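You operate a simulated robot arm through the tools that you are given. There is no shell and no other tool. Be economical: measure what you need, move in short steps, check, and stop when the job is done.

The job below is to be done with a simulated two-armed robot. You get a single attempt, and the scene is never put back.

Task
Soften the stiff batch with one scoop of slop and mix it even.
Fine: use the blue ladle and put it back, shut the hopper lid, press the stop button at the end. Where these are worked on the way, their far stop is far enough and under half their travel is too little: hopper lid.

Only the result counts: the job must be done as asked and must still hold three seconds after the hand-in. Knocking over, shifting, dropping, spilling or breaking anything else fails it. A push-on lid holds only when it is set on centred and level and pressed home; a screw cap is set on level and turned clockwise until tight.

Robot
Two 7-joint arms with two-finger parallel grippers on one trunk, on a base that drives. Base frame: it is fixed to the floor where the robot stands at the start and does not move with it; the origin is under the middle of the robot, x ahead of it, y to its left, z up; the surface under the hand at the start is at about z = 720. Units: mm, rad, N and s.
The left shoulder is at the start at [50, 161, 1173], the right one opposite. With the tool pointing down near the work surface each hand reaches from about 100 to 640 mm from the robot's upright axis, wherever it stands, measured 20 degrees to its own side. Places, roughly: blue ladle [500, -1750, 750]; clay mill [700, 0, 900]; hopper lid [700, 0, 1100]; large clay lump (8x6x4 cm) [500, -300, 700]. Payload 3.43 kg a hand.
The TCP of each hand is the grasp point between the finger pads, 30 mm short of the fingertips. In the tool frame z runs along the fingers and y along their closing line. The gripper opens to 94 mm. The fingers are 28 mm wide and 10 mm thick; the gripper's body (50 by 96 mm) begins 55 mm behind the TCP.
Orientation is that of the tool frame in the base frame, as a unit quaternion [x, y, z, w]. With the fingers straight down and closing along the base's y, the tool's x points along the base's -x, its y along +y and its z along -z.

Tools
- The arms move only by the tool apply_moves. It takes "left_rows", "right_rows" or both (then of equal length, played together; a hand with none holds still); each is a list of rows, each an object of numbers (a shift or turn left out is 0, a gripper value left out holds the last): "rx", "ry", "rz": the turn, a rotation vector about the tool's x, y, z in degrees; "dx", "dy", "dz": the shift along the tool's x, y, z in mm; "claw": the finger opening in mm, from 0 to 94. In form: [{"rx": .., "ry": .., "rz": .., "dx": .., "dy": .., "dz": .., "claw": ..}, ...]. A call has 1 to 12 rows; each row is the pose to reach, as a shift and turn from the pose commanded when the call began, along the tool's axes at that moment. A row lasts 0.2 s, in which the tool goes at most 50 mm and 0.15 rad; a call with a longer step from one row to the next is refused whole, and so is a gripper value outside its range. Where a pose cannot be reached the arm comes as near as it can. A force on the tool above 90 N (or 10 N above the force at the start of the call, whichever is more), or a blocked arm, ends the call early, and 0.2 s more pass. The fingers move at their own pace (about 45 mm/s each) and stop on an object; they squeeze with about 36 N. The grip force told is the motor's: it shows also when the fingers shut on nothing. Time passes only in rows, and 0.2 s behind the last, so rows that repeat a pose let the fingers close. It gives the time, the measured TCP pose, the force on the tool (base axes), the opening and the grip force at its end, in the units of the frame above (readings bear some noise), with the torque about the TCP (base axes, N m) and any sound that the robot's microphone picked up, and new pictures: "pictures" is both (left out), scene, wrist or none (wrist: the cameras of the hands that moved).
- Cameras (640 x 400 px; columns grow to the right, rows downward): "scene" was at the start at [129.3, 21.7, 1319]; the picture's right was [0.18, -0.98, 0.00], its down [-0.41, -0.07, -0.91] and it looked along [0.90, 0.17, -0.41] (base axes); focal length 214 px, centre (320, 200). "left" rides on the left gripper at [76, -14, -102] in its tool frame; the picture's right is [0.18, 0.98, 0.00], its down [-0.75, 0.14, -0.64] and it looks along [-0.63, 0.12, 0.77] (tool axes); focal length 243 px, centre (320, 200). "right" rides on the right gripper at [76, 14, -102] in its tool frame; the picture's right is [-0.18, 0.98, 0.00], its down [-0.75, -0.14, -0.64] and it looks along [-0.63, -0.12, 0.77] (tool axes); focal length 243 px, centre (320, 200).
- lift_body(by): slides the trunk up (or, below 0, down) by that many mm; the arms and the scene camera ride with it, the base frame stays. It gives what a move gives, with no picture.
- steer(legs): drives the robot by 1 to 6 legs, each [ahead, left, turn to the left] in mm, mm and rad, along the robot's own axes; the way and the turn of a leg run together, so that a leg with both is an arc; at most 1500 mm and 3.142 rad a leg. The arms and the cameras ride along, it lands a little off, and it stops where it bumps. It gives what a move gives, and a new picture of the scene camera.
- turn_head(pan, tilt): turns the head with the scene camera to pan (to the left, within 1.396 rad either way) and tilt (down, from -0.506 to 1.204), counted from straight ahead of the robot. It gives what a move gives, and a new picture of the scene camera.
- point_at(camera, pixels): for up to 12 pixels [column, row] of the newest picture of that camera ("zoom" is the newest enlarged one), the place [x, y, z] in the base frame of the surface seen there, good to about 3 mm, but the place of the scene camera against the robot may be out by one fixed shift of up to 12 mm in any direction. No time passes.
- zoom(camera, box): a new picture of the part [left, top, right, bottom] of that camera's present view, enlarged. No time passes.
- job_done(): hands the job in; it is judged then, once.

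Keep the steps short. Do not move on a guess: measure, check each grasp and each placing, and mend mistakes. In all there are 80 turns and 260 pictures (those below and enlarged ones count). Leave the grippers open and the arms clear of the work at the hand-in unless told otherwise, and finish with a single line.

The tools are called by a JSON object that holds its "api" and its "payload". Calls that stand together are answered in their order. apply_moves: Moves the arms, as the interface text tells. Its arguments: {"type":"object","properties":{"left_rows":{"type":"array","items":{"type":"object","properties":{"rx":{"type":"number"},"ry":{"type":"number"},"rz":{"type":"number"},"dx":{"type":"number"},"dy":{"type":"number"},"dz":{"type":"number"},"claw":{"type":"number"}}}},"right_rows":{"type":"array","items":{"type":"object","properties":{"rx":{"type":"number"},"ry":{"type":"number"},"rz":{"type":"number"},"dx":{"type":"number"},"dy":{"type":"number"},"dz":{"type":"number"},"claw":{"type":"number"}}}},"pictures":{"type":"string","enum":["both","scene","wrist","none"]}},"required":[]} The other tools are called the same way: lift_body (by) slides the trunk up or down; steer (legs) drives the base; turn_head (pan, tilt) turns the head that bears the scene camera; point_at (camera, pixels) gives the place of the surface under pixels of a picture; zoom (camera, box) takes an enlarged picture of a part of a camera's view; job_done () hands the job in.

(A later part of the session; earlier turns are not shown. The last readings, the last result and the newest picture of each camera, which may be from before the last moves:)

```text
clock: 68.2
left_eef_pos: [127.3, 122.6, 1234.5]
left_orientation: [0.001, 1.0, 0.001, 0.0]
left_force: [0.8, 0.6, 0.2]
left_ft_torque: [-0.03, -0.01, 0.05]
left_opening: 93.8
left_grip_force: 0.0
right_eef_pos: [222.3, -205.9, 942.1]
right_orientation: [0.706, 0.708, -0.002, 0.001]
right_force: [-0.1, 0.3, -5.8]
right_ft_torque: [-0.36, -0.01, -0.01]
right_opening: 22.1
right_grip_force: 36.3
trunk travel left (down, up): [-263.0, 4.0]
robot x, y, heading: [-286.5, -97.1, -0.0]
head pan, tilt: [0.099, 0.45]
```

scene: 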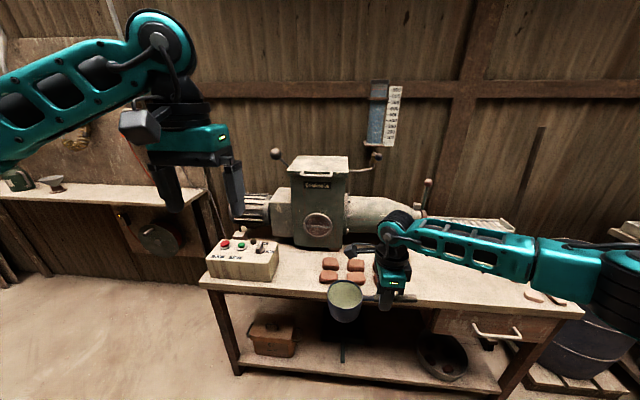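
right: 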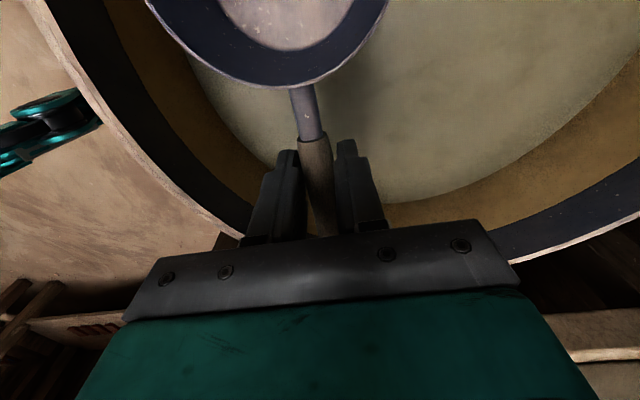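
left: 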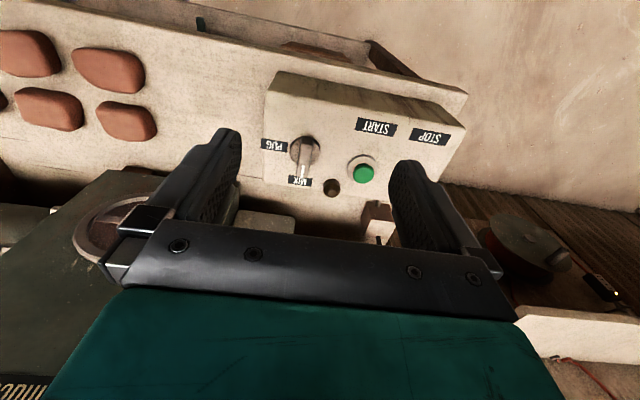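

Good: ladle still full. Zoom on the mill and control box to measure the lid, handle and buttons.

{"api": "zoom", "payload": {"camera": "scene", "box": [190, 130, 430, 280]}}

{"api": "point_at", "payload": {"camera": "zoom", "pixels": [[300, 110], [378, 107], [340, 121], [295, 70], [415, 70], [350, 90], [270, 110], [423, 112], [95, 303], [135, 310], [185, 315], [80, 335]]}}

```text
2.67 times, centred on (310, 205) of scene
```

zoom: 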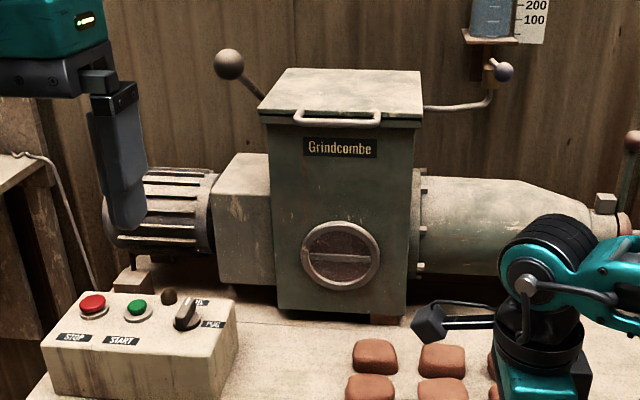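

```text
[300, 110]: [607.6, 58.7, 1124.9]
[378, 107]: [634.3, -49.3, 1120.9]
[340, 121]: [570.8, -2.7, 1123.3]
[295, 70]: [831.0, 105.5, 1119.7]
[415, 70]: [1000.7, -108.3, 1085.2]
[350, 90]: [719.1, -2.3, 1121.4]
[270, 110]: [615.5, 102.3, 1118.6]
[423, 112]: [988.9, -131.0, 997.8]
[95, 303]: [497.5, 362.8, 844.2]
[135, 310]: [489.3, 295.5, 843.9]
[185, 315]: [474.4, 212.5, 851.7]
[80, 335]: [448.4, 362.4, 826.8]
```

Lid: top z≈1121, front edge x≈612, hinge x≈825; its bail handle bar is at x≈570, z≈1123. Plan: the left hand, pointing forward, lifts the handle from below and swings the lid back; the right holds the ladle aside. I move the ladle slowly up/back/outward and turn the left tool to point forward, here in free space.

{"api": "apply_moves", "payload": {"right_rows": [{"dx": -4, "dy": -3, "dz": -4}, {"dx": -13, "dy": -10, "dz": -14}, {"dx": -28, "dy": -20, "dz": -29}, {"dx": -44, "dy": -32, "dz": -46}, {"dx": -61, "dy": -44, "dz": -64}, {"dx": -78, "dy": -56, "dz": -82}, {"dx": -95, "dy": -68, "dz": -100}, {"dx": -112, "dy": -80, "dz": -118}, {"dx": -127, "dy": -91, "dz": -134}, {"dx": -140, "dy": -101, "dz": -147}, {"dx": -148, "dy": -106, "dz": -155}, {"dx": -151, "dy": -109, "dz": -158}], "left_rows": [{"ry": -8.2, "dx": -13, "dy": -8, "dz": 8, "claw": 0}, {"ry": -16.4, "dx": -26, "dy": -16, "dz": 15}, {"ry": -24.6, "dx": -39, "dy": -25, "dz": 23}, {"ry": -32.8, "dx": -52, "dy": -33, "dz": 31}, {"ry": -41, "dx": -65, "dy": -42, "dz": 38}, {"ry": -49.2, "dx": -78, "dy": -50, "dz": 46}, {"ry": -57.4, "dx": -91, "dy": -58, "dz": 53}, {"ry": -65.6, "dx": -104, "dy": -67, "dz": 61}, {"ry": -73.8, "dx": -117, "dy": -75, "dz": 69}, {"ry": -82, "dx": -130, "dy": -84, "dz": 76}, {"ry": -90, "dx": -143, "dy": -92, "dz": 84}, {"ry": -90, "dx": -143, "dy": -92, "dz": 84}]}}

```text
clock: 70.8
left_eef_pos: [240.6, 41.5, 1165.6]
left_orientation: [0.007, 0.805, -0.007, 0.593]
left_force: [-1.0, 0.4, 0.0]
left_ft_torque: [-0.02, 0.0, 0.0]
left_opening: 0.0
left_grip_force: 33.5
left hand out of reach, approached as far as the arm can: row 9, 10, 11, 12
right_eef_pos: [113.3, -356.6, 1101.2]
right_orientation: [0.706, 0.708, -0.003, 0.0]
right_force: [0.1, 0.2, -5.1]
right_ft_torque: [-0.41, 0.0, 0.02]
right_opening: 22.1
right_grip_force: 36.0
trunk travel left (down, up): [-263.0, 4.0]
robot x, y, heading: [-290.1, -93.7, -0.003]
head pan, tilt: [0.099, 0.45]
```

scene: 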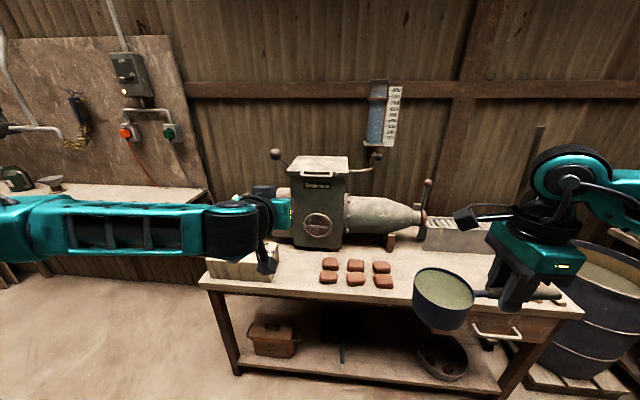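
right: 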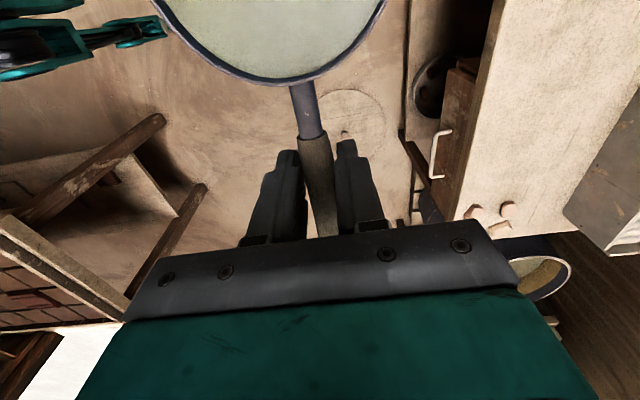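
left: 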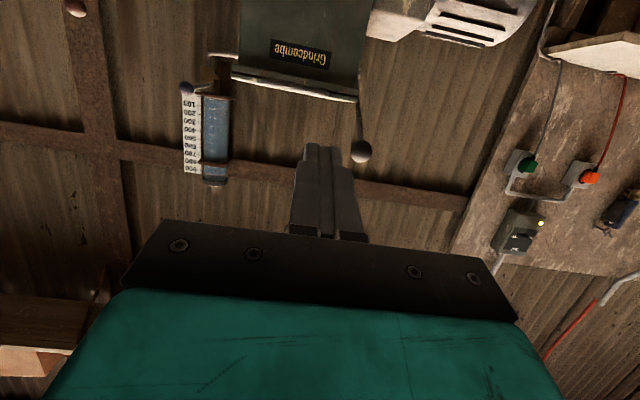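

The left hand points 17° below horizontal near its limit. I extend it forward a bit and level it.

{"api": "apply_moves", "payload": {"left_rows": [{"dx": 5, "dy": -2, "dz": 15}, {"ry": -3, "dx": 10, "dy": -4, "dz": 30}, {"ry": -7, "dx": 17, "dy": -6, "dz": 50}, {"ry": -11, "dx": 26, "dy": -9, "dz": 75}, {"ry": -15, "dx": 34, "dy": -12, "dz": 95}, {"ry": -17.3, "dx": 38, "dy": -15, "dz": 106}, {"ry": -17.3, "dx": 38, "dy": -15, "dz": 106}], "pictures": "none"}}

```text
clock: 72.4
left_eef_pos: [319.2, -45.6, 1140.6]
left_orientation: [0.001, 0.709, -0.003, 0.705]
left_force: [-0.5, -0.3, -0.8]
left_ft_torque: [0.01, -0.01, 0.02]
left_opening: 0.0
left_grip_force: 32.7
left hand out of reach, approached as far as the arm can: row 3, 4, 5, 6, 7
right_eef_pos: [114.1, -356.3, 1100.2]
right_orientation: [0.707, 0.708, -0.002, 0.001]
right_force: [0.2, 0.9, -6.5]
right_ft_torque: [-0.4, -0.03, -0.02]
right_opening: 21.9
right_grip_force: 35.9
trunk travel left (down, up): [-263.0, 4.0]
robot x, y, heading: [-290.4, -95.9, -0.003]
head pan, tilt: [0.099, 0.45]
```

Level at (319,-46,1141). Lower the trunk 45 so the fingers are below the bar's height, shift left 45 mm, and drive to 65 mm short of insertion.

{"api": "lift_body", "payload": {"by": -47}}

{"api": "steer", "payload": {"legs": [[0, 45, 0], [175, 0, 0]]}}

{"api": "zoom", "payload": {"camera": "scene", "box": [200, 100, 440, 250]}}

```text
clock: 73.3
left_eef_pos: [319.8, -44.3, 1093.5]
left_orientation: [0.001, 0.709, -0.003, 0.705]
left_force: [-0.5, 0.5, 0.2]
left_ft_torque: [0.01, -0.01, 0.02]
left_opening: 0.0
left_grip_force: 32.5
right_eef_pos: [113.7, -356.7, 1053.2]
right_orientation: [0.706, 0.708, -0.002, 0.0]
right_force: [-0.1, 0.9, -5.6]
right_ft_torque: [-0.39, -0.01, -0.03]
right_opening: 22.1
right_grip_force: 36.4
trunk travel left (down, up): [-216.0, 51.0]
robot x, y, heading: [-288.3, -94.8, -0.002]
head pan, tilt: [0.099, 0.45]
```

```text
clock: 75.5
left_eef_pos: [494.2, -1.1, 1092.3]
left_orientation: [0.002, 0.71, -0.004, 0.705]
left_force: [-0.3, -0.1, 0.1]
left_ft_torque: [-0.01, 0.02, -0.03]
left_opening: 0.0
left_grip_force: 32.8
right_eef_pos: [288.3, -313.2, 1052.7]
right_orientation: [0.706, 0.708, -0.002, 0.0]
right_force: [0.1, 0.6, -4.6]
right_ft_torque: [-0.4, -0.03, 0.0]
right_opening: 22.2
right_grip_force: 36.1
trunk travel left (down, up): [-216.0, 51.0]
robot x, y, heading: [-116.2, -50.9, 0.0]
head pan, tilt: [0.099, 0.45]
```

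scene: 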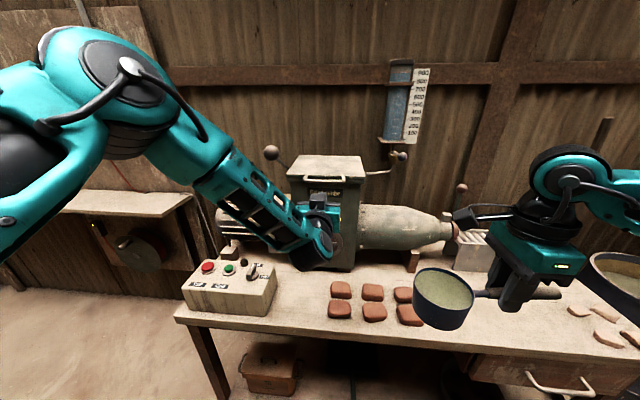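

```text
2.67 times, centred on (320, 175) of scene
```

zoom: 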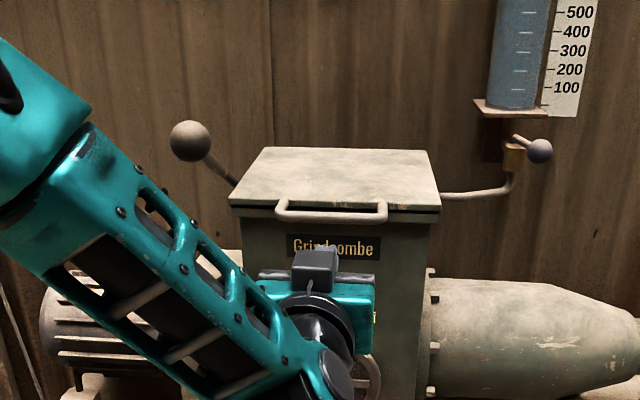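

Measure the bar, lid edge and hinge again from here.

{"api": "point_at", "payload": {"camera": "zoom", "pixels": [[290, 216], [330, 217], [375, 217], [280, 203], [235, 200], [438, 205], [265, 150], [425, 153], [345, 180], [313, 255], [350, 290]]}}

{"api": "zoom", "payload": {"camera": "left", "box": [0, 0, 640, 400]}}

```text
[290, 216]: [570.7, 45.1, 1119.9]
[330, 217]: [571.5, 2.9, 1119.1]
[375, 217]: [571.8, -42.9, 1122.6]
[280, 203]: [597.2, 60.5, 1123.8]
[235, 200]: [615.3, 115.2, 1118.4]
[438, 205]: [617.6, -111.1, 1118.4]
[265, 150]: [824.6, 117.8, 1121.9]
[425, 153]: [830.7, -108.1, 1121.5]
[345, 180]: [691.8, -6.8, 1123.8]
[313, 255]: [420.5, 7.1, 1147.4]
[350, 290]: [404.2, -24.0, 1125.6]
```

```text
1.00 times, centred on (320, 200) of left (not enlarged: the box is as wide or as high as the picture)
```

zoom: 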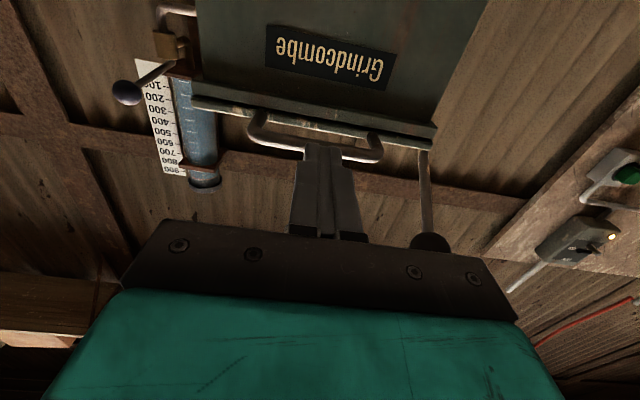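

{"api": "point_at", "payload": {"camera": "left", "pixels": [[270, 140], [355, 155], [258, 120], [290, 118], [372, 158], [310, 150]]}}

{"api": "apply_moves", "payload": {"left_rows": [{"dx": 3, "dz": 12}, {"dx": 4, "dz": 30}, {"dx": 4, "dz": 50}, {"dx": 4, "dz": 66}]}}

```text
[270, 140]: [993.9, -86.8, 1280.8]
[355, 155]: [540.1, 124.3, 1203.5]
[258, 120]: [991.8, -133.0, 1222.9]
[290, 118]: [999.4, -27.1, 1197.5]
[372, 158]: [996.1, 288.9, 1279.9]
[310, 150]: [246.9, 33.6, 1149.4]
```

```text
clock: 76.5
left_eef_pos: [559.2, -9.5, 1090.4]
left_orientation: [-0.001, 0.712, -0.001, 0.702]
left_force: [-0.9, 1.0, -1.7]
left_ft_torque: [0.01, 0.04, 0.02]
left_opening: 0.0
left_grip_force: 33.5
left hand out of reach, approached as far as the arm can: row 2, 3, 4
right_eef_pos: [287.7, -313.1, 1053.2]
right_orientation: [0.706, 0.708, -0.002, 0.0]
right_force: [0.8, 0.3, -5.4]
right_ft_torque: [-0.39, 0.02, -0.02]
right_opening: 22.1
right_grip_force: 36.1
trunk travel left (down, up): [-216.0, 51.0]
robot x, y, heading: [-115.1, -53.9, -0.01]
head pan, tilt: [0.099, 0.45]
```

scene: 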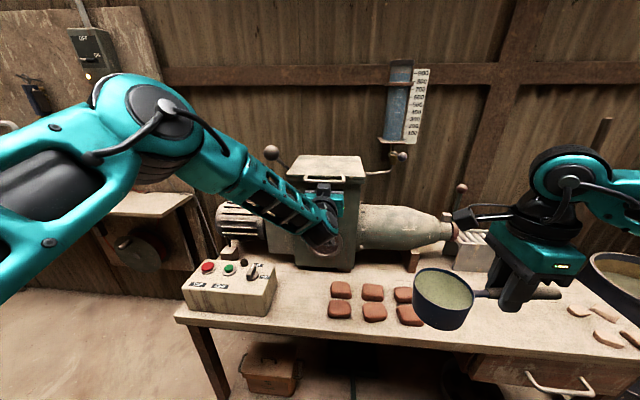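
left: 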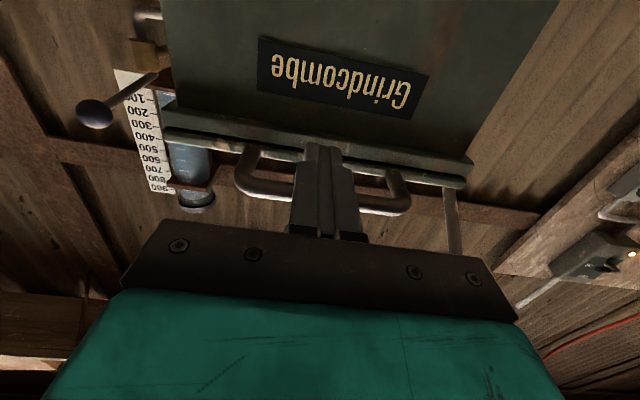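

The fingers are under the bar (they hide it in the view from below). Now lift with the arm by 60 mm.

{"api": "apply_moves", "payload": {"left_rows": [{"dx": -8}, {"dx": -20, "dz": 1}, {"dx": -35, "dz": 3}, {"dx": -50, "dz": 6}, {"dx": -65, "dz": 10}, {"dx": -80, "dz": 15}], "pictures": "scene"}}

{"api": "zoom", "payload": {"camera": "scene", "box": [200, 100, 440, 250]}}

```text
clock: 77.9
left_eef_pos: [574.3, -8.9, 1172.8]
left_orientation: [0.002, 0.71, -0.003, 0.704]
left_force: [-2.3, 0.1, -4.4]
left_ft_torque: [0.01, 0.04, -0.03]
left_opening: 0.1
left_grip_force: 32.9
right_eef_pos: [287.8, -314.0, 1053.2]
right_orientation: [0.707, 0.708, -0.003, 0.0]
right_force: [-0.2, 0.9, -5.3]
right_ft_torque: [-0.4, -0.03, 0.02]
right_opening: 22.1
right_grip_force: 35.8
trunk travel left (down, up): [-216.0, 51.0]
robot x, y, heading: [-111.7, -50.5, -0.004]
head pan, tilt: [0.099, 0.45]
```

scene: 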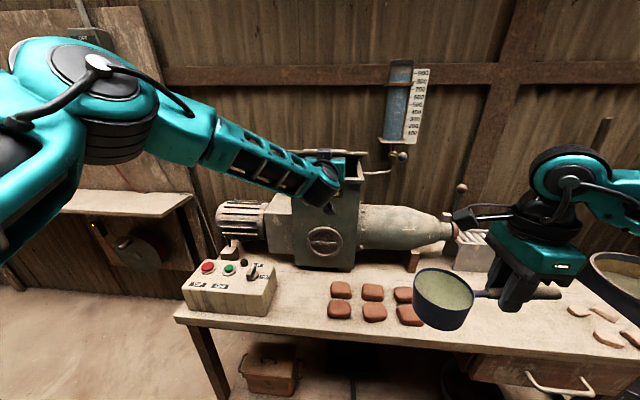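

```text
2.67 times, centred on (320, 175) of scene
```

zoom: 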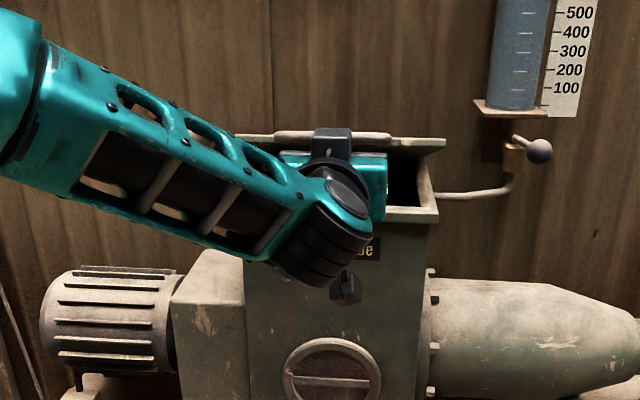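

The lid is lifting (about 17°). Before going forward I check how low the wrist and camera hang relative to the hopper rim.

{"api": "point_at", "payload": {"camera": "zoom", "pixels": [[340, 235], [345, 290], [345, 200], [365, 205], [385, 190], [385, 215], [405, 180], [432, 180], [330, 130], [430, 143]]}}

```text
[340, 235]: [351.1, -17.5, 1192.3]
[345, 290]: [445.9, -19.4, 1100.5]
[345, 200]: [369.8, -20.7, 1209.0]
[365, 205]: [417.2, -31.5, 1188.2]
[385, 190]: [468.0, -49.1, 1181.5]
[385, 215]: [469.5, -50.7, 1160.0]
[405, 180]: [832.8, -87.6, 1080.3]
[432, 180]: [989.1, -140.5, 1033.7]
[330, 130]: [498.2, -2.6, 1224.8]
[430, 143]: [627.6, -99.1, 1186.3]
```

Clear: wrist at x≈350–420, camera bottom at x≈446, z≈1100. Drive 70 ahead so the fingertips slide under the lid itself, then raise the hand 90 and forward.

{"api": "steer", "payload": {"legs": [[70, 0, 0]]}}

{"api": "apply_moves", "payload": {"left_rows": [{"dx": -15, "dz": 2}, {"dx": -32, "dz": 6}, {"dx": -50, "dz": 12}, {"dx": -67, "dz": 20}, {"dx": -82, "dz": 30}, {"dx": -95, "dz": 42}], "pictures": "scene"}}

```text
clock: 78.8
left_eef_pos: [601.7, -6.9, 1181.3]
left_orientation: [-0.001, 0.702, -0.001, 0.712]
left_force: [-22.0, 5.6, 2.5]
left_ft_torque: [-0.04, -0.15, 0.19]
left_opening: 0.0
left_grip_force: 32.8
right_eef_pos: [318.6, -312.0, 1053.5]
right_orientation: [0.707, 0.708, -0.003, 0.001]
right_force: [0.0, 0.3, -5.8]
right_ft_torque: [-0.39, -0.04, 0.04]
right_opening: 22.1
right_grip_force: 35.6
trunk travel left (down, up): [-216.0, 51.0]
robot x, y, heading: [-81.0, -53.6, -0.007]
head pan, tilt: [0.099, 0.45]
stopped in leg 1: the force on the tool passed its limit at 115 N (the readings are from after the stop); the commanded pose is now the measured one
```

scene: 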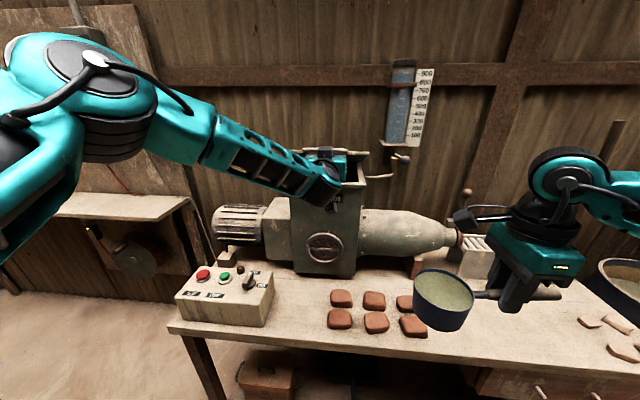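

```text
clock: 80.2
left_eef_pos: [647.6, -8.3, 1275.5]
left_orientation: [0.0, 0.703, -0.001, 0.711]
left_force: [-1.3, 0.3, -2.6]
left_ft_torque: [-0.05, 0.0, 0.02]
left_opening: 0.0
left_grip_force: 32.7
right_eef_pos: [323.0, -313.6, 1051.9]
right_orientation: [0.707, 0.707, -0.004, 0.001]
right_force: [0.6, -0.5, -5.5]
right_ft_torque: [-0.35, -0.02, 0.0]
right_opening: 22.0
right_grip_force: 36.5
trunk travel left (down, up): [-216.0, 51.0]
robot x, y, heading: [-84.5, -52.2, -0.003]
head pan, tilt: [0.099, 0.45]
```

scene: 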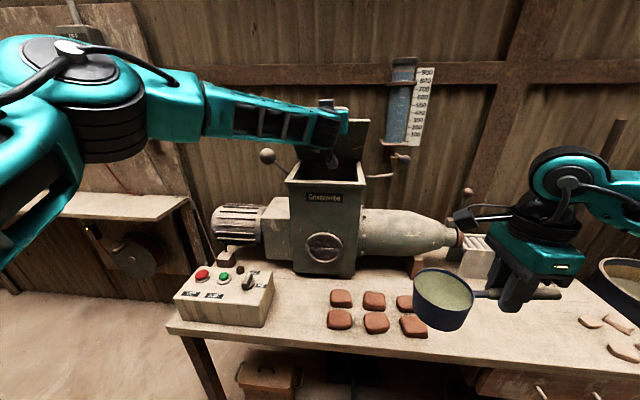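

The lid is at about 50° and clear of the hopper rim. Push forward along the arc.

{"api": "apply_moves", "payload": {"left_rows": [{"dx": 0, "dz": 10}, {"dx": -2, "dz": 25}, {"dx": -4, "dz": 42}, {"dx": -6, "dz": 60}, {"dx": -8, "dz": 80}, {"dx": -10, "dz": 100}, {"dx": -10, "dz": 120}], "pictures": "scene"}}

{"api": "zoom", "payload": {"camera": "scene", "box": [220, 60, 440, 200]}}

```text
clock: 81.8
left_eef_pos: [725.7, -2.5, 1273.7]
left_orientation: [0.0, 0.703, -0.002, 0.711]
left_force: [-3.1, -0.5, 0.0]
left_ft_torque: [0.02, -0.08, -0.01]
left_opening: 0.3
left_grip_force: 33.3
left hand out of reach, approached as far as the arm can: row 5, 6, 7
right_eef_pos: [322.5, -312.8, 1052.4]
right_orientation: [0.707, 0.707, -0.003, 0.001]
right_force: [-0.4, -0.7, -6.0]
right_ft_torque: [-0.45, 0.03, 0.01]
right_opening: 21.8
right_grip_force: 35.8
trunk travel left (down, up): [-216.0, 51.0]
robot x, y, heading: [-80.6, -50.6, -0.007]
head pan, tilt: [0.099, 0.45]
```

scene: 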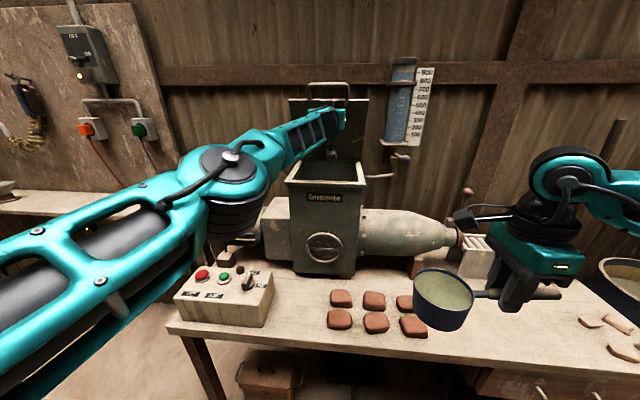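

```text
2.86 times, centred on (330, 130) of scene
```

zoom: 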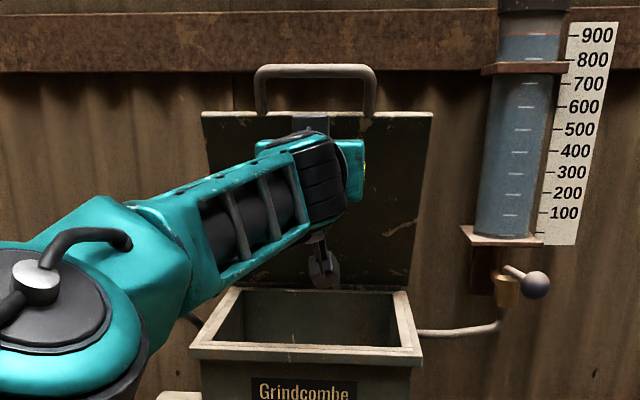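

The lid is at about 75°. Drive 60 ahead to push it past vertical.

{"api": "steer", "payload": {"legs": [[65, 0, 0]]}}

{"api": "zoom", "payload": {"camera": "scene", "box": [220, 60, 440, 200]}}

```text
clock: 82.8
left_eef_pos: [790.6, -3.2, 1273.2]
left_orientation: [0.0, 0.704, -0.001, 0.711]
left_force: [-0.4, 0.3, -0.6]
left_ft_torque: [0.01, 0.02, -0.03]
left_opening: 0.1
left_grip_force: 32.7
right_eef_pos: [388.3, -312.9, 1051.0]
right_orientation: [0.707, 0.707, -0.003, 0.0]
right_force: [0.7, -0.2, -5.8]
right_ft_torque: [-0.39, 0.01, -0.02]
right_opening: 21.9
right_grip_force: 36.2
trunk travel left (down, up): [-216.0, 51.0]
robot x, y, heading: [-16.1, -51.1, -0.003]
head pan, tilt: [0.099, 0.45]
```

scene: 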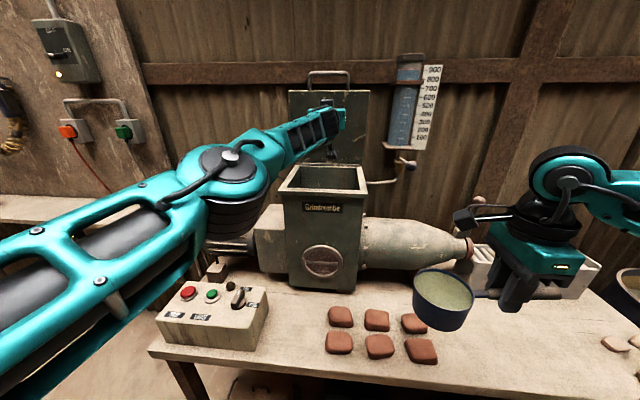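

```text
2.86 times, centred on (330, 130) of scene
```

zoom: 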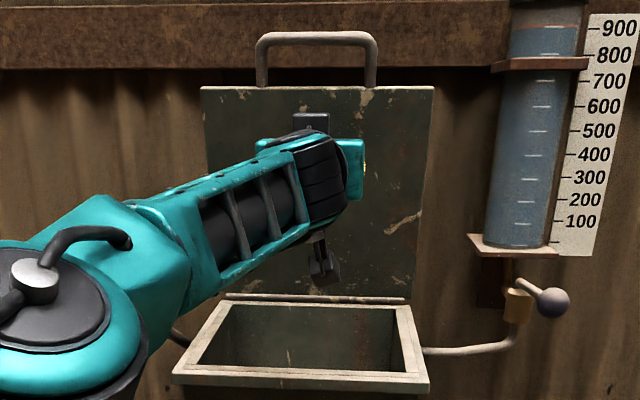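

Force is near zero, so the lid may be past vertical already. I measure its tilt.

{"api": "point_at", "payload": {"camera": "zoom", "pixels": [[220, 100], [220, 250], [420, 100], [410, 270], [316, 45], [250, 297], [300, 350], [200, 375], [420, 380], [240, 360]]}}

```text
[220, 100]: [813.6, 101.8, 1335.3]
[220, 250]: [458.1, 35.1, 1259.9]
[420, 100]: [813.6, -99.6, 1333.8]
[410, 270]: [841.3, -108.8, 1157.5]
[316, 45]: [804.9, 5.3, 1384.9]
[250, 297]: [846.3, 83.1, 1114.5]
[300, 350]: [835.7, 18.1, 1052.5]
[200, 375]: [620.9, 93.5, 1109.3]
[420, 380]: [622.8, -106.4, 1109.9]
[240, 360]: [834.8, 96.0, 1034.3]
```

Lid is at about 82° (hinge x≈845), still needing a push. Drive another 60.

{"api": "steer", "payload": {"legs": [[60, 0, 0]]}}

{"api": "point_at", "payload": {"camera": "scene", "pixels": [[298, 95], [360, 95], [330, 73], [362, 150], [300, 110]]}}

```text
clock: 83.7
left_eef_pos: [848.4, -5.8, 1275.5]
left_orientation: [0.0, 0.702, -0.001, 0.712]
left_force: [-13.5, -1.4, -4.6]
left_ft_torque: [-0.01, 0.27, 0.06]
left_opening: 0.0
left_grip_force: 33.4
right_eef_pos: [446.4, -313.0, 1053.1]
right_orientation: [0.707, 0.707, -0.003, 0.001]
right_force: [0.0, -0.3, -5.2]
right_ft_torque: [-0.39, 0.06, 0.04]
right_opening: 21.9
right_grip_force: 35.4
trunk travel left (down, up): [-216.0, 51.0]
robot x, y, heading: [43.9, -53.3, -0.001]
head pan, tilt: [0.099, 0.45]
```

scene: 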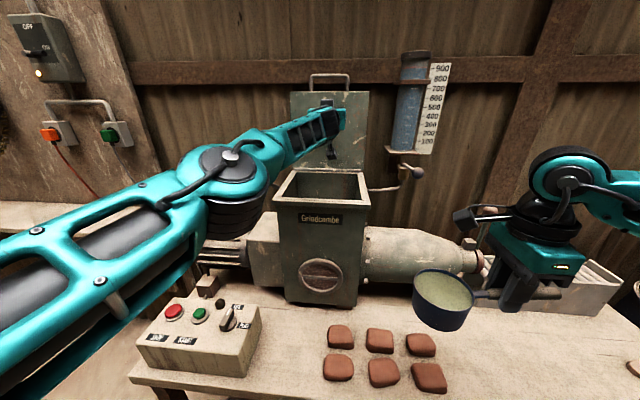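

```text
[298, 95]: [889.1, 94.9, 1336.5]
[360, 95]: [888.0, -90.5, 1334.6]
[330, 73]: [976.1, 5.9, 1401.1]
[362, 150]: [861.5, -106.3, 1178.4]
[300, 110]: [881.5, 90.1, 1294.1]
```

The lid leans back about 101° and rests on its stop. Retract the left hand straight back and then to the left, and check that the lid stays.

{"api": "apply_moves", "payload": {"left_rows": [{"dz": -30}, {"dz": -70}, {"dz": -110}, {"dz": -155}, {"dz": -200}, {"dz": -240, "dy": 15}, {"dz": -265, "dy": 50}, {"dz": -275, "dy": 95}, {"dz": -275, "dy": 140}, {"dz": -275, "dy": 185}, {"dz": -275, "dy": 220}], "pictures": "scene"}}

{"api": "zoom", "payload": {"camera": "scene", "box": [220, 60, 460, 210]}}

{"api": "point_at", "payload": {"camera": "zoom", "pixels": [[310, 180], [320, 370], [160, 370], [380, 375], [280, 320], [300, 310], [250, 300], [350, 300], [300, 340], [310, 120]]}}

```text
clock: 86.1
left_eef_pos: [576.0, 218.2, 1270.6]
left_orientation: [0.001, 0.702, -0.002, 0.712]
left_force: [0.3, -0.1, 0.5]
left_ft_torque: [0.0, 0.03, 0.0]
left_opening: 0.0
left_grip_force: 33.0
right_eef_pos: [445.8, -313.3, 1052.7]
right_orientation: [0.707, 0.707, -0.004, 0.001]
right_force: [0.4, 0.7, -5.8]
right_ft_torque: [-0.39, -0.02, 0.0]
right_opening: 22.0
right_grip_force: 36.1
trunk travel left (down, up): [-216.0, 51.0]
robot x, y, heading: [41.0, -55.7, -0.005]
head pan, tilt: [0.099, 0.45]
```

scene: 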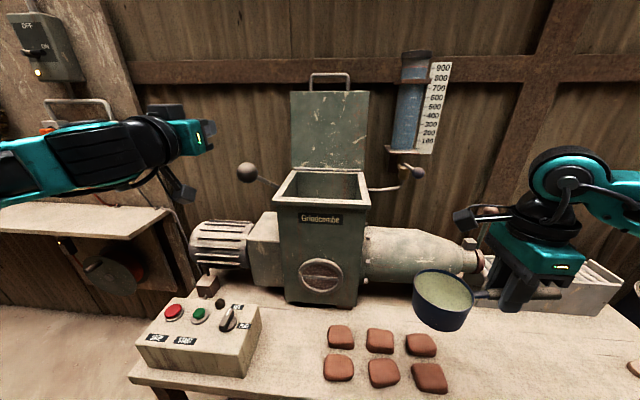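

```text
2.67 times, centred on (340, 135) of scene
```

zoom: 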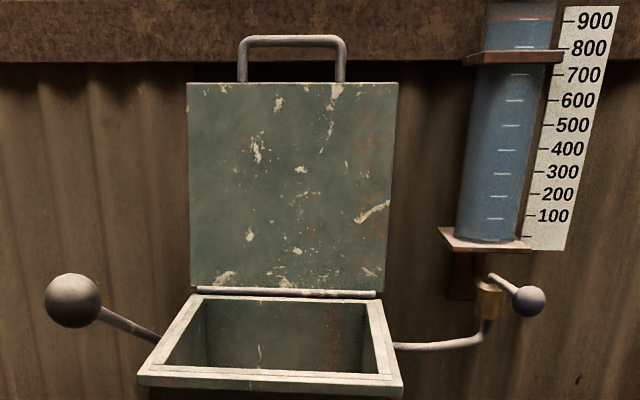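

```text
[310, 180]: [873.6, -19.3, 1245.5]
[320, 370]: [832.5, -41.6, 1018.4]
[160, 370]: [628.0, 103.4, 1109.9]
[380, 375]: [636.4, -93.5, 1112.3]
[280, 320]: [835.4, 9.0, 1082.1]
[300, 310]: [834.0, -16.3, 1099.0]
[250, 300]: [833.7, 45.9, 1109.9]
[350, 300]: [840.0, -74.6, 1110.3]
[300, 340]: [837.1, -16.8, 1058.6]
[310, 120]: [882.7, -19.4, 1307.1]
```

The lid stays open. Opening: x 640–830, y ±85, rim z≈1110. Drive 60 ahead, then raise the ladle slowly to z≈1195.

{"api": "steer", "payload": {"legs": [[60, 0, 0]]}}

{"api": "apply_moves", "payload": {"right_rows": [{"dz": -4}, {"dz": -13}, {"dz": -26}, {"dz": -42}, {"dz": -58}, {"dz": -75}, {"dz": -92}, {"dz": -108}, {"dz": -122}, {"dz": -133}, {"dz": -140}, {"dz": -143}], "pictures": "none"}}

```text
clock: 87.1
left_eef_pos: [637.0, 216.2, 1270.4]
left_orientation: [0.002, 0.703, -0.003, 0.711]
left_force: [-0.5, 0.1, 0.4]
left_ft_torque: [-0.01, -0.01, 0.01]
left_opening: 0.3
left_grip_force: 33.3
right_eef_pos: [508.3, -313.4, 1051.5]
right_orientation: [0.707, 0.708, -0.003, 0.0]
right_force: [0.4, -0.1, -5.4]
right_ft_torque: [-0.41, -0.01, -0.02]
right_opening: 21.9
right_grip_force: 36.6
trunk travel left (down, up): [-216.0, 51.0]
robot x, y, heading: [103.8, -51.9, -0.002]
head pan, tilt: [0.099, 0.45]
```

scene: 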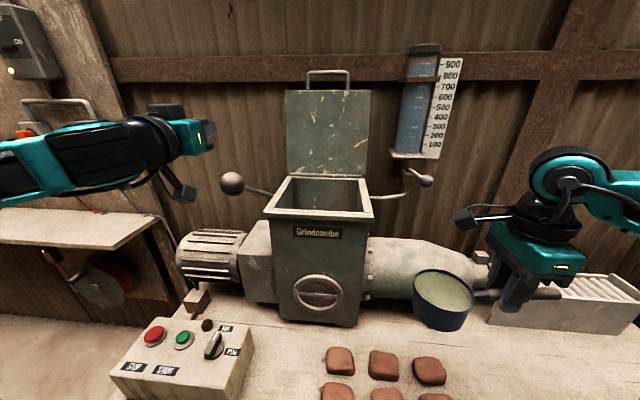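

```text
clock: 89.7
left_eef_pos: [634.8, 217.5, 1270.5]
left_orientation: [0.001, 0.703, -0.003, 0.712]
left_force: [1.4, -0.4, -0.5]
left_ft_torque: [0.0, -0.02, -0.02]
left_opening: 0.0
left_grip_force: 32.3
right_eef_pos: [507.1, -313.0, 1195.1]
right_orientation: [0.706, 0.708, -0.004, 0.0]
right_force: [-0.7, 1.0, -5.1]
right_ft_torque: [-0.38, 0.0, 0.0]
right_opening: 22.0
right_grip_force: 36.4
trunk travel left (down, up): [-216.0, 51.0]
robot x, y, heading: [101.5, -51.1, -0.002]
head pan, tilt: [0.099, 0.45]
```

Now carry the ladle level over the hopper to TCP (725,-100,1195), gently.

{"api": "apply_moves", "payload": {"right_rows": [{"dx": 4, "dy": 4}, {"dx": 14, "dy": 14}, {"dx": 30, "dy": 31}, {"dx": 50, "dy": 51}, {"dx": 73, "dy": 75}, {"dx": 97, "dy": 99}, {"dx": 121, "dy": 124}, {"dx": 145, "dy": 148}, {"dx": 168, "dy": 172}, {"dx": 188, "dy": 193}, {"dx": 203, "dy": 208}, {"dx": 213, "dy": 218}]}}

```text
clock: 92.3
left_eef_pos: [636.1, 217.1, 1271.0]
left_orientation: [0.002, 0.703, -0.004, 0.712]
left_force: [0.0, -0.3, 1.2]
left_ft_torque: [-0.01, 0.02, 0.0]
left_opening: 0.0
left_grip_force: 33.2
right_eef_pos: [695.6, -109.7, 1181.5]
right_orientation: [0.706, 0.708, -0.005, 0.0]
right_force: [0.0, -0.2, -5.7]
right_ft_torque: [-0.37, 0.01, 0.0]
right_opening: 21.7
right_grip_force: 36.4
right hand out of reach, approached as far as the arm can: row 10, 11, 12
trunk travel left (down, up): [-216.0, 51.0]
robot x, y, heading: [105.1, -56.1, -0.006]
head pan, tilt: [0.099, 0.45]
```

scene: 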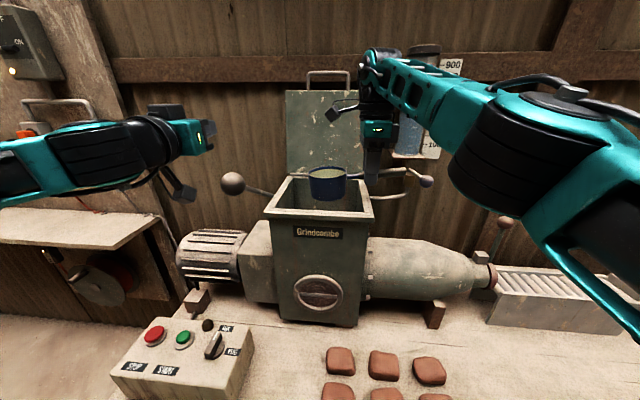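
right: 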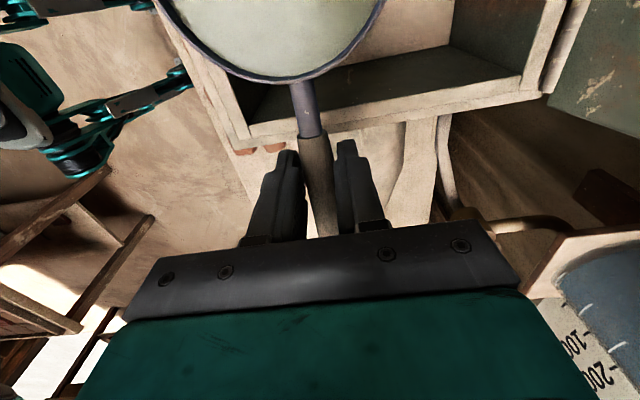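

The cup is at x≈696, slightly near the front rim for pouring. I yaw the tool 20° so that the cup swings to about (730,-16), nearer the hopper middle.

{"api": "apply_moves", "payload": {"right_rows": [{"rz": 1}, {"rz": 4}, {"rz": 8}, {"rz": 12}, {"rz": 16}, {"rz": 19}, {"rz": 20}, {"rz": 20}]}}

```text
clock: 94.1
left_eef_pos: [636.0, 216.5, 1271.5]
left_orientation: [0.001, 0.704, -0.002, 0.711]
left_force: [0.8, -0.1, -0.1]
left_ft_torque: [-0.01, -0.01, 0.01]
left_opening: 0.2
left_grip_force: 33.3
right_eef_pos: [695.0, -110.8, 1181.1]
right_orientation: [0.819, 0.574, -0.003, 0.001]
right_force: [-0.6, -0.4, -5.3]
right_ft_torque: [-0.35, 0.17, -0.03]
right_opening: 21.9
right_grip_force: 36.3
trunk travel left (down, up): [-216.0, 51.0]
robot x, y, heading: [98.6, -51.7, -0.002]
head pan, tilt: [0.099, 0.45]
```

scene: 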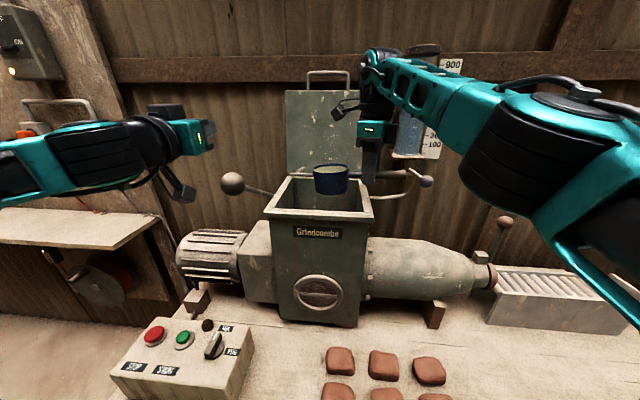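
right: 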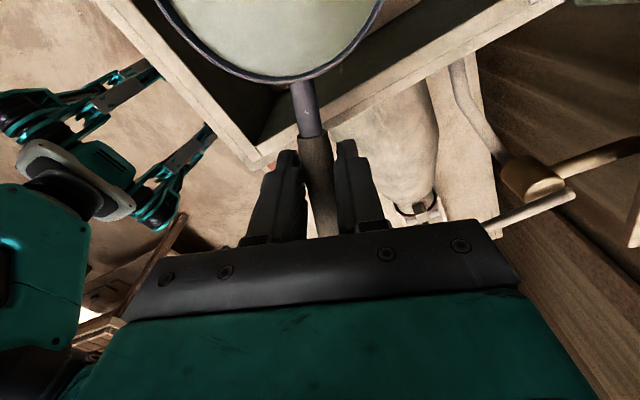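

The cup is over the middle of the opening. Start tilting slowly (48°) about the handle, lip toward the front of the hopper.

{"api": "apply_moves", "payload": {"right_rows": [{"rx": -3}, {"rx": -7}, {"rx": -11}, {"rx": -15}, {"rx": -19}, {"rx": -23}, {"rx": -27}, {"rx": -31}, {"rx": -35}, {"rx": -39}, {"rx": -43}, {"rx": -48}]}}

{"api": "zoom", "payload": {"camera": "scene", "box": [240, 100, 440, 230]}}

```text
clock: 96.7
left_eef_pos: [635.6, 216.6, 1272.6]
left_orientation: [0.0, 0.703, -0.002, 0.712]
left_force: [-0.8, -0.4, -0.4]
left_ft_torque: [-0.02, -0.02, -0.03]
left_opening: 0.4
left_grip_force: 33.3
right_eef_pos: [695.8, -110.3, 1182.4]
right_orientation: [0.748, 0.525, 0.231, 0.334]
right_force: [-0.1, -0.1, -2.0]
right_ft_torque: [-0.09, 0.12, -0.01]
right_opening: 21.9
right_grip_force: 36.1
trunk travel left (down, up): [-216.0, 51.0]
robot x, y, heading: [102.1, -52.3, -0.006]
head pan, tilt: [0.099, 0.45]
```

scene: 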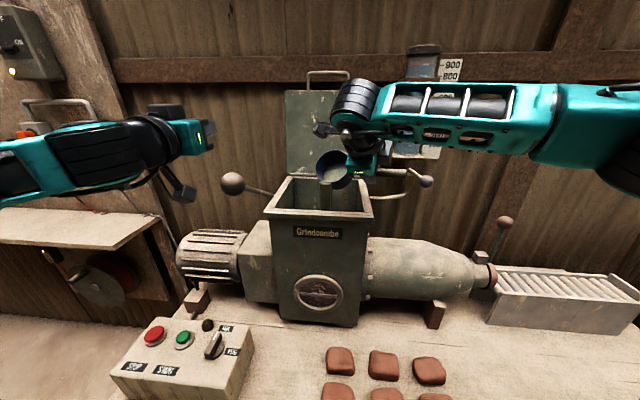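
right: 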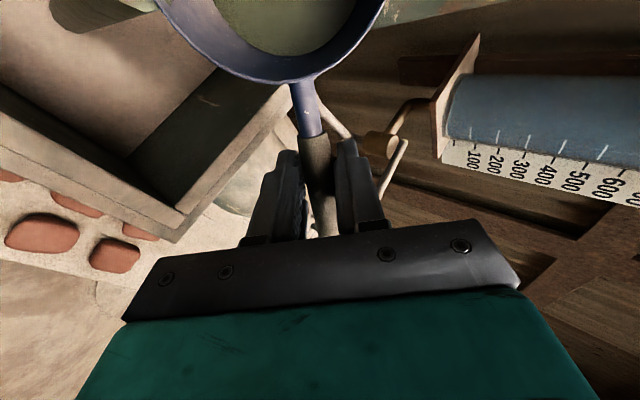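

```text
3.08 times, centred on (340, 165) of scene
```

zoom: 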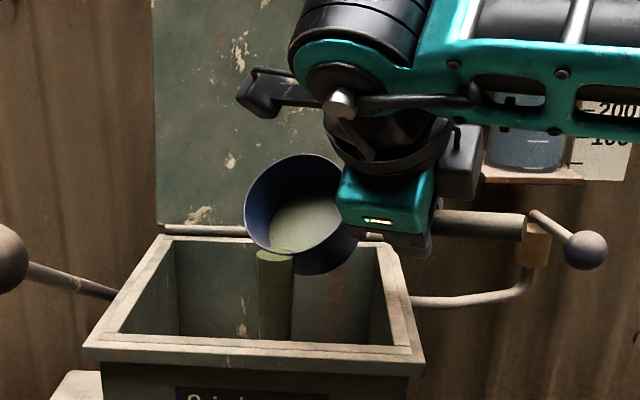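

It pours cleanly into the hopper. Continue the tilt to about 125° and hold to drain.

{"api": "apply_moves", "payload": {"right_rows": [{"rx": -5}, {"rx": -11}, {"rx": -18}, {"rx": -25}, {"rx": -32}, {"rx": -39}, {"rx": -46}, {"rx": -54}, {"rx": -62}, {"rx": -70}, {"rx": -77}, {"rx": -77}]}}

{"api": "zoom", "payload": {"camera": "scene", "box": [240, 100, 440, 230]}}

```text
clock: 99.1
left_eef_pos: [621.9, 214.8, 1279.1]
left_orientation: [0.003, 0.698, -0.003, 0.716]
left_force: [-0.4, -0.1, -0.6]
left_ft_torque: [-0.01, 0.01, 0.03]
left_opening: 0.2
left_grip_force: 32.9
right_eef_pos: [673.8, -103.0, 1201.2]
right_orientation: [0.383, 0.262, 0.515, 0.721]
right_force: [-64.8, -11.9, 37.4]
right_ft_torque: [0.5, 8.23, 3.42]
right_opening: 22.1
right_grip_force: 36.2
right hand out of reach, approached as far as the arm can: row 11
trunk travel left (down, up): [-216.0, 51.0]
robot x, y, heading: [98.6, -53.6, -0.007]
head pan, tilt: [0.099, 0.45]
stopped in row 11 (right hand): the force on the tool passed its limit at 96 N (the readings are from after the stop); the commanded pose is now the measured one
```

scene: 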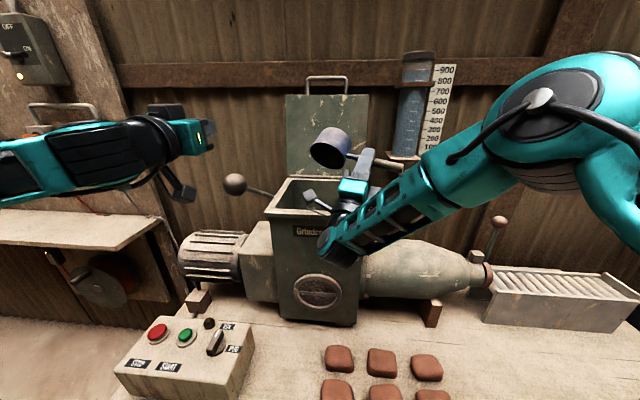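
right: 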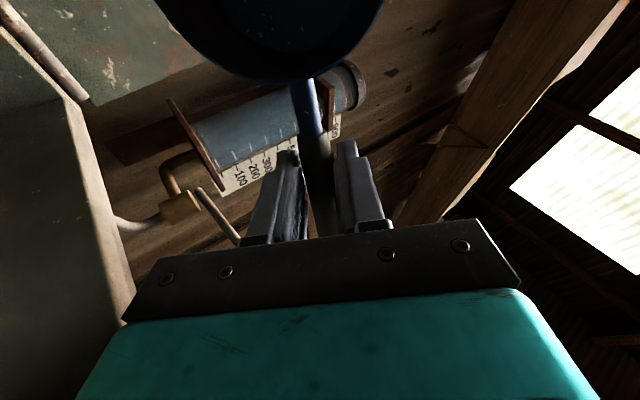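

```text
3.08 times, centred on (340, 165) of scene
```

zoom: 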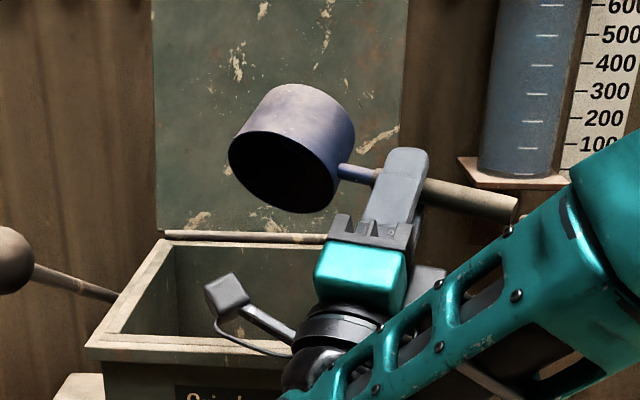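

The ladle is empty; the wrist touched the hopper's front rim at the end. I relieve by moving up and slightly back, then begin turning upright.

{"api": "apply_moves", "payload": {"right_rows": [{"dx": -2, "dy": 20, "dz": 6}, {"dx": -4, "dy": 40, "dz": 12}, {"dx": -6, "dy": 60, "dz": 19}, {"rx": 8, "dx": -6, "dy": 60, "dz": 19}, {"rx": 16, "dx": -6, "dy": 60, "dz": 19}, {"rx": 24, "dx": -6, "dy": 60, "dz": 19}, {"rx": 32, "dx": -6, "dy": 60, "dz": 19}, {"rx": 40, "dx": -6, "dy": 60, "dz": 19}, {"rx": 48, "dx": -6, "dy": 60, "dz": 19}, {"rx": 56, "dx": -6, "dy": 60, "dz": 19}, {"rx": 64, "dx": -6, "dy": 60, "dz": 19}, {"rx": 72, "dx": -6, "dy": 60, "dz": 19}]}}

{"api": "zoom", "payload": {"camera": "scene", "box": [200, 100, 440, 250]}}

{"api": "point_at", "payload": {"camera": "zoom", "pixels": [[180, 300], [455, 305], [250, 345], [180, 370]]}}

```text
clock: 101.7
left_eef_pos: [634.2, 216.7, 1271.6]
left_orientation: [0.002, 0.703, -0.003, 0.712]
left_force: [0.1, -0.1, 0.5]
left_ft_torque: [0.01, 0.0, -0.01]
left_opening: 0.0
left_grip_force: 33.4
right_eef_pos: [669.1, -103.3, 1250.7]
right_orientation: [0.737, 0.519, 0.252, 0.352]
right_force: [0.1, 0.2, -0.9]
right_ft_torque: [-0.12, 0.1, 0.0]
right_opening: 21.9
right_grip_force: 36.3
trunk travel left (down, up): [-216.0, 51.0]
robot x, y, heading: [102.0, -51.4, -0.006]
head pan, tilt: [0.099, 0.45]
```

scene: 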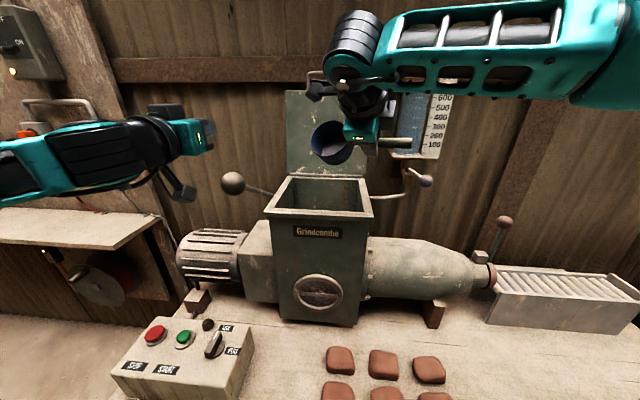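
right: 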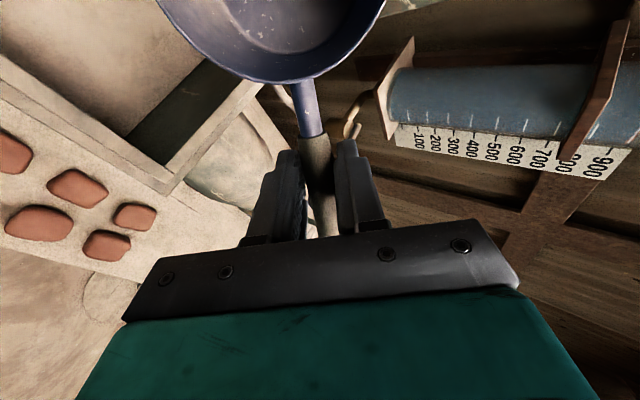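

```text
2.67 times, centred on (320, 175) of scene
```

zoom: 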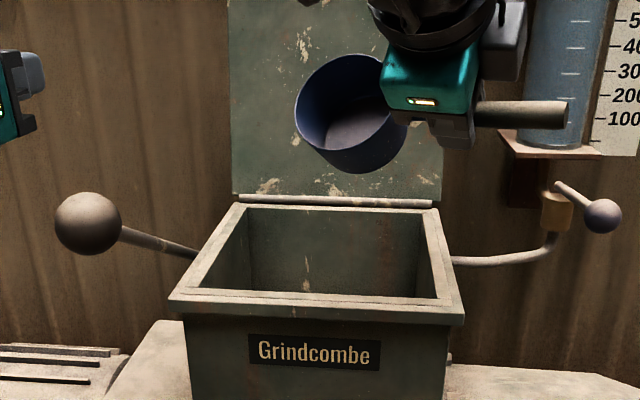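

```text
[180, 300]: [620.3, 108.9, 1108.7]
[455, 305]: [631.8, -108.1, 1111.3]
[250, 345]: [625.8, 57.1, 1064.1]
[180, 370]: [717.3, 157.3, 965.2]
```

The mill hasn't moved and the ladle is empty. Bring the ladle upright, out to the right and down to (446,-313,1150).

{"api": "apply_moves", "payload": {"right_rows": [{"rx": 4.2, "ry": 0.7, "rz": -1.5, "dx": -22.8, "dy": -13.7, "dz": -3.9}, {"rx": 8.5, "ry": 1.4, "rz": -3, "dx": -45.5, "dy": -27.5, "dz": -7.9}, {"rx": 12.7, "ry": 2.1, "rz": -4.6, "dx": -68.3, "dy": -41.2, "dz": -11.8}, {"rx": 17, "ry": 2.8, "rz": -6.1, "dx": -91, "dy": -55, "dz": -15.8}, {"rx": 21.2, "ry": 3.5, "rz": -7.6, "dx": -113.8, "dy": -68.7, "dz": -19.7}, {"rx": 25.4, "ry": 4.2, "rz": -9.1, "dx": -136.5, "dy": -82.4, "dz": -23.6}, {"rx": 29.7, "ry": 5, "rz": -10.7, "dx": -159.3, "dy": -96.1, "dz": -27.6}, {"rx": 33.9, "ry": 5.7, "rz": -12.2, "dx": -182, "dy": -109.9, "dz": -31.5}, {"rx": 38.2, "ry": 6.4, "rz": -13.7, "dx": -204.8, "dy": -123.6, "dz": -35.5}, {"rx": 42.4, "ry": 7.1, "rz": -15.2, "dx": -227.5, "dy": -137.3, "dz": -39.4}, {"rx": 46.7, "ry": 7.8, "rz": -16.8, "dx": -250.3, "dy": -151.1, "dz": -43.4}, {"rx": 50.9, "ry": 8.5, "rz": -18.3, "dx": -273, "dy": -164.8, "dz": -47.3}], "pictures": "scene"}}

```text
clock: 104.3
left_eef_pos: [633.0, 216.8, 1271.4]
left_orientation: [0.001, 0.703, -0.002, 0.711]
left_force: [-0.8, 0.0, 0.2]
left_ft_torque: [0.0, 0.01, -0.03]
left_opening: 0.0
left_grip_force: 32.6
right_eef_pos: [445.9, -314.3, 1150.9]
right_orientation: [0.708, 0.707, 0.001, 0.001]
right_force: [-0.9, -0.3, -0.6]
right_ft_torque: [-0.1, 0.02, -0.05]
right_opening: 21.9
right_grip_force: 36.5
trunk travel left (down, up): [-216.0, 51.0]
robot x, y, heading: [100.8, -53.5, -0.001]
head pan, tilt: [0.099, 0.45]
```

scene: 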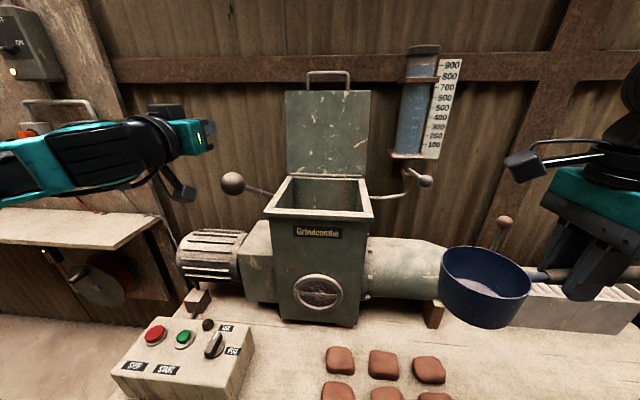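

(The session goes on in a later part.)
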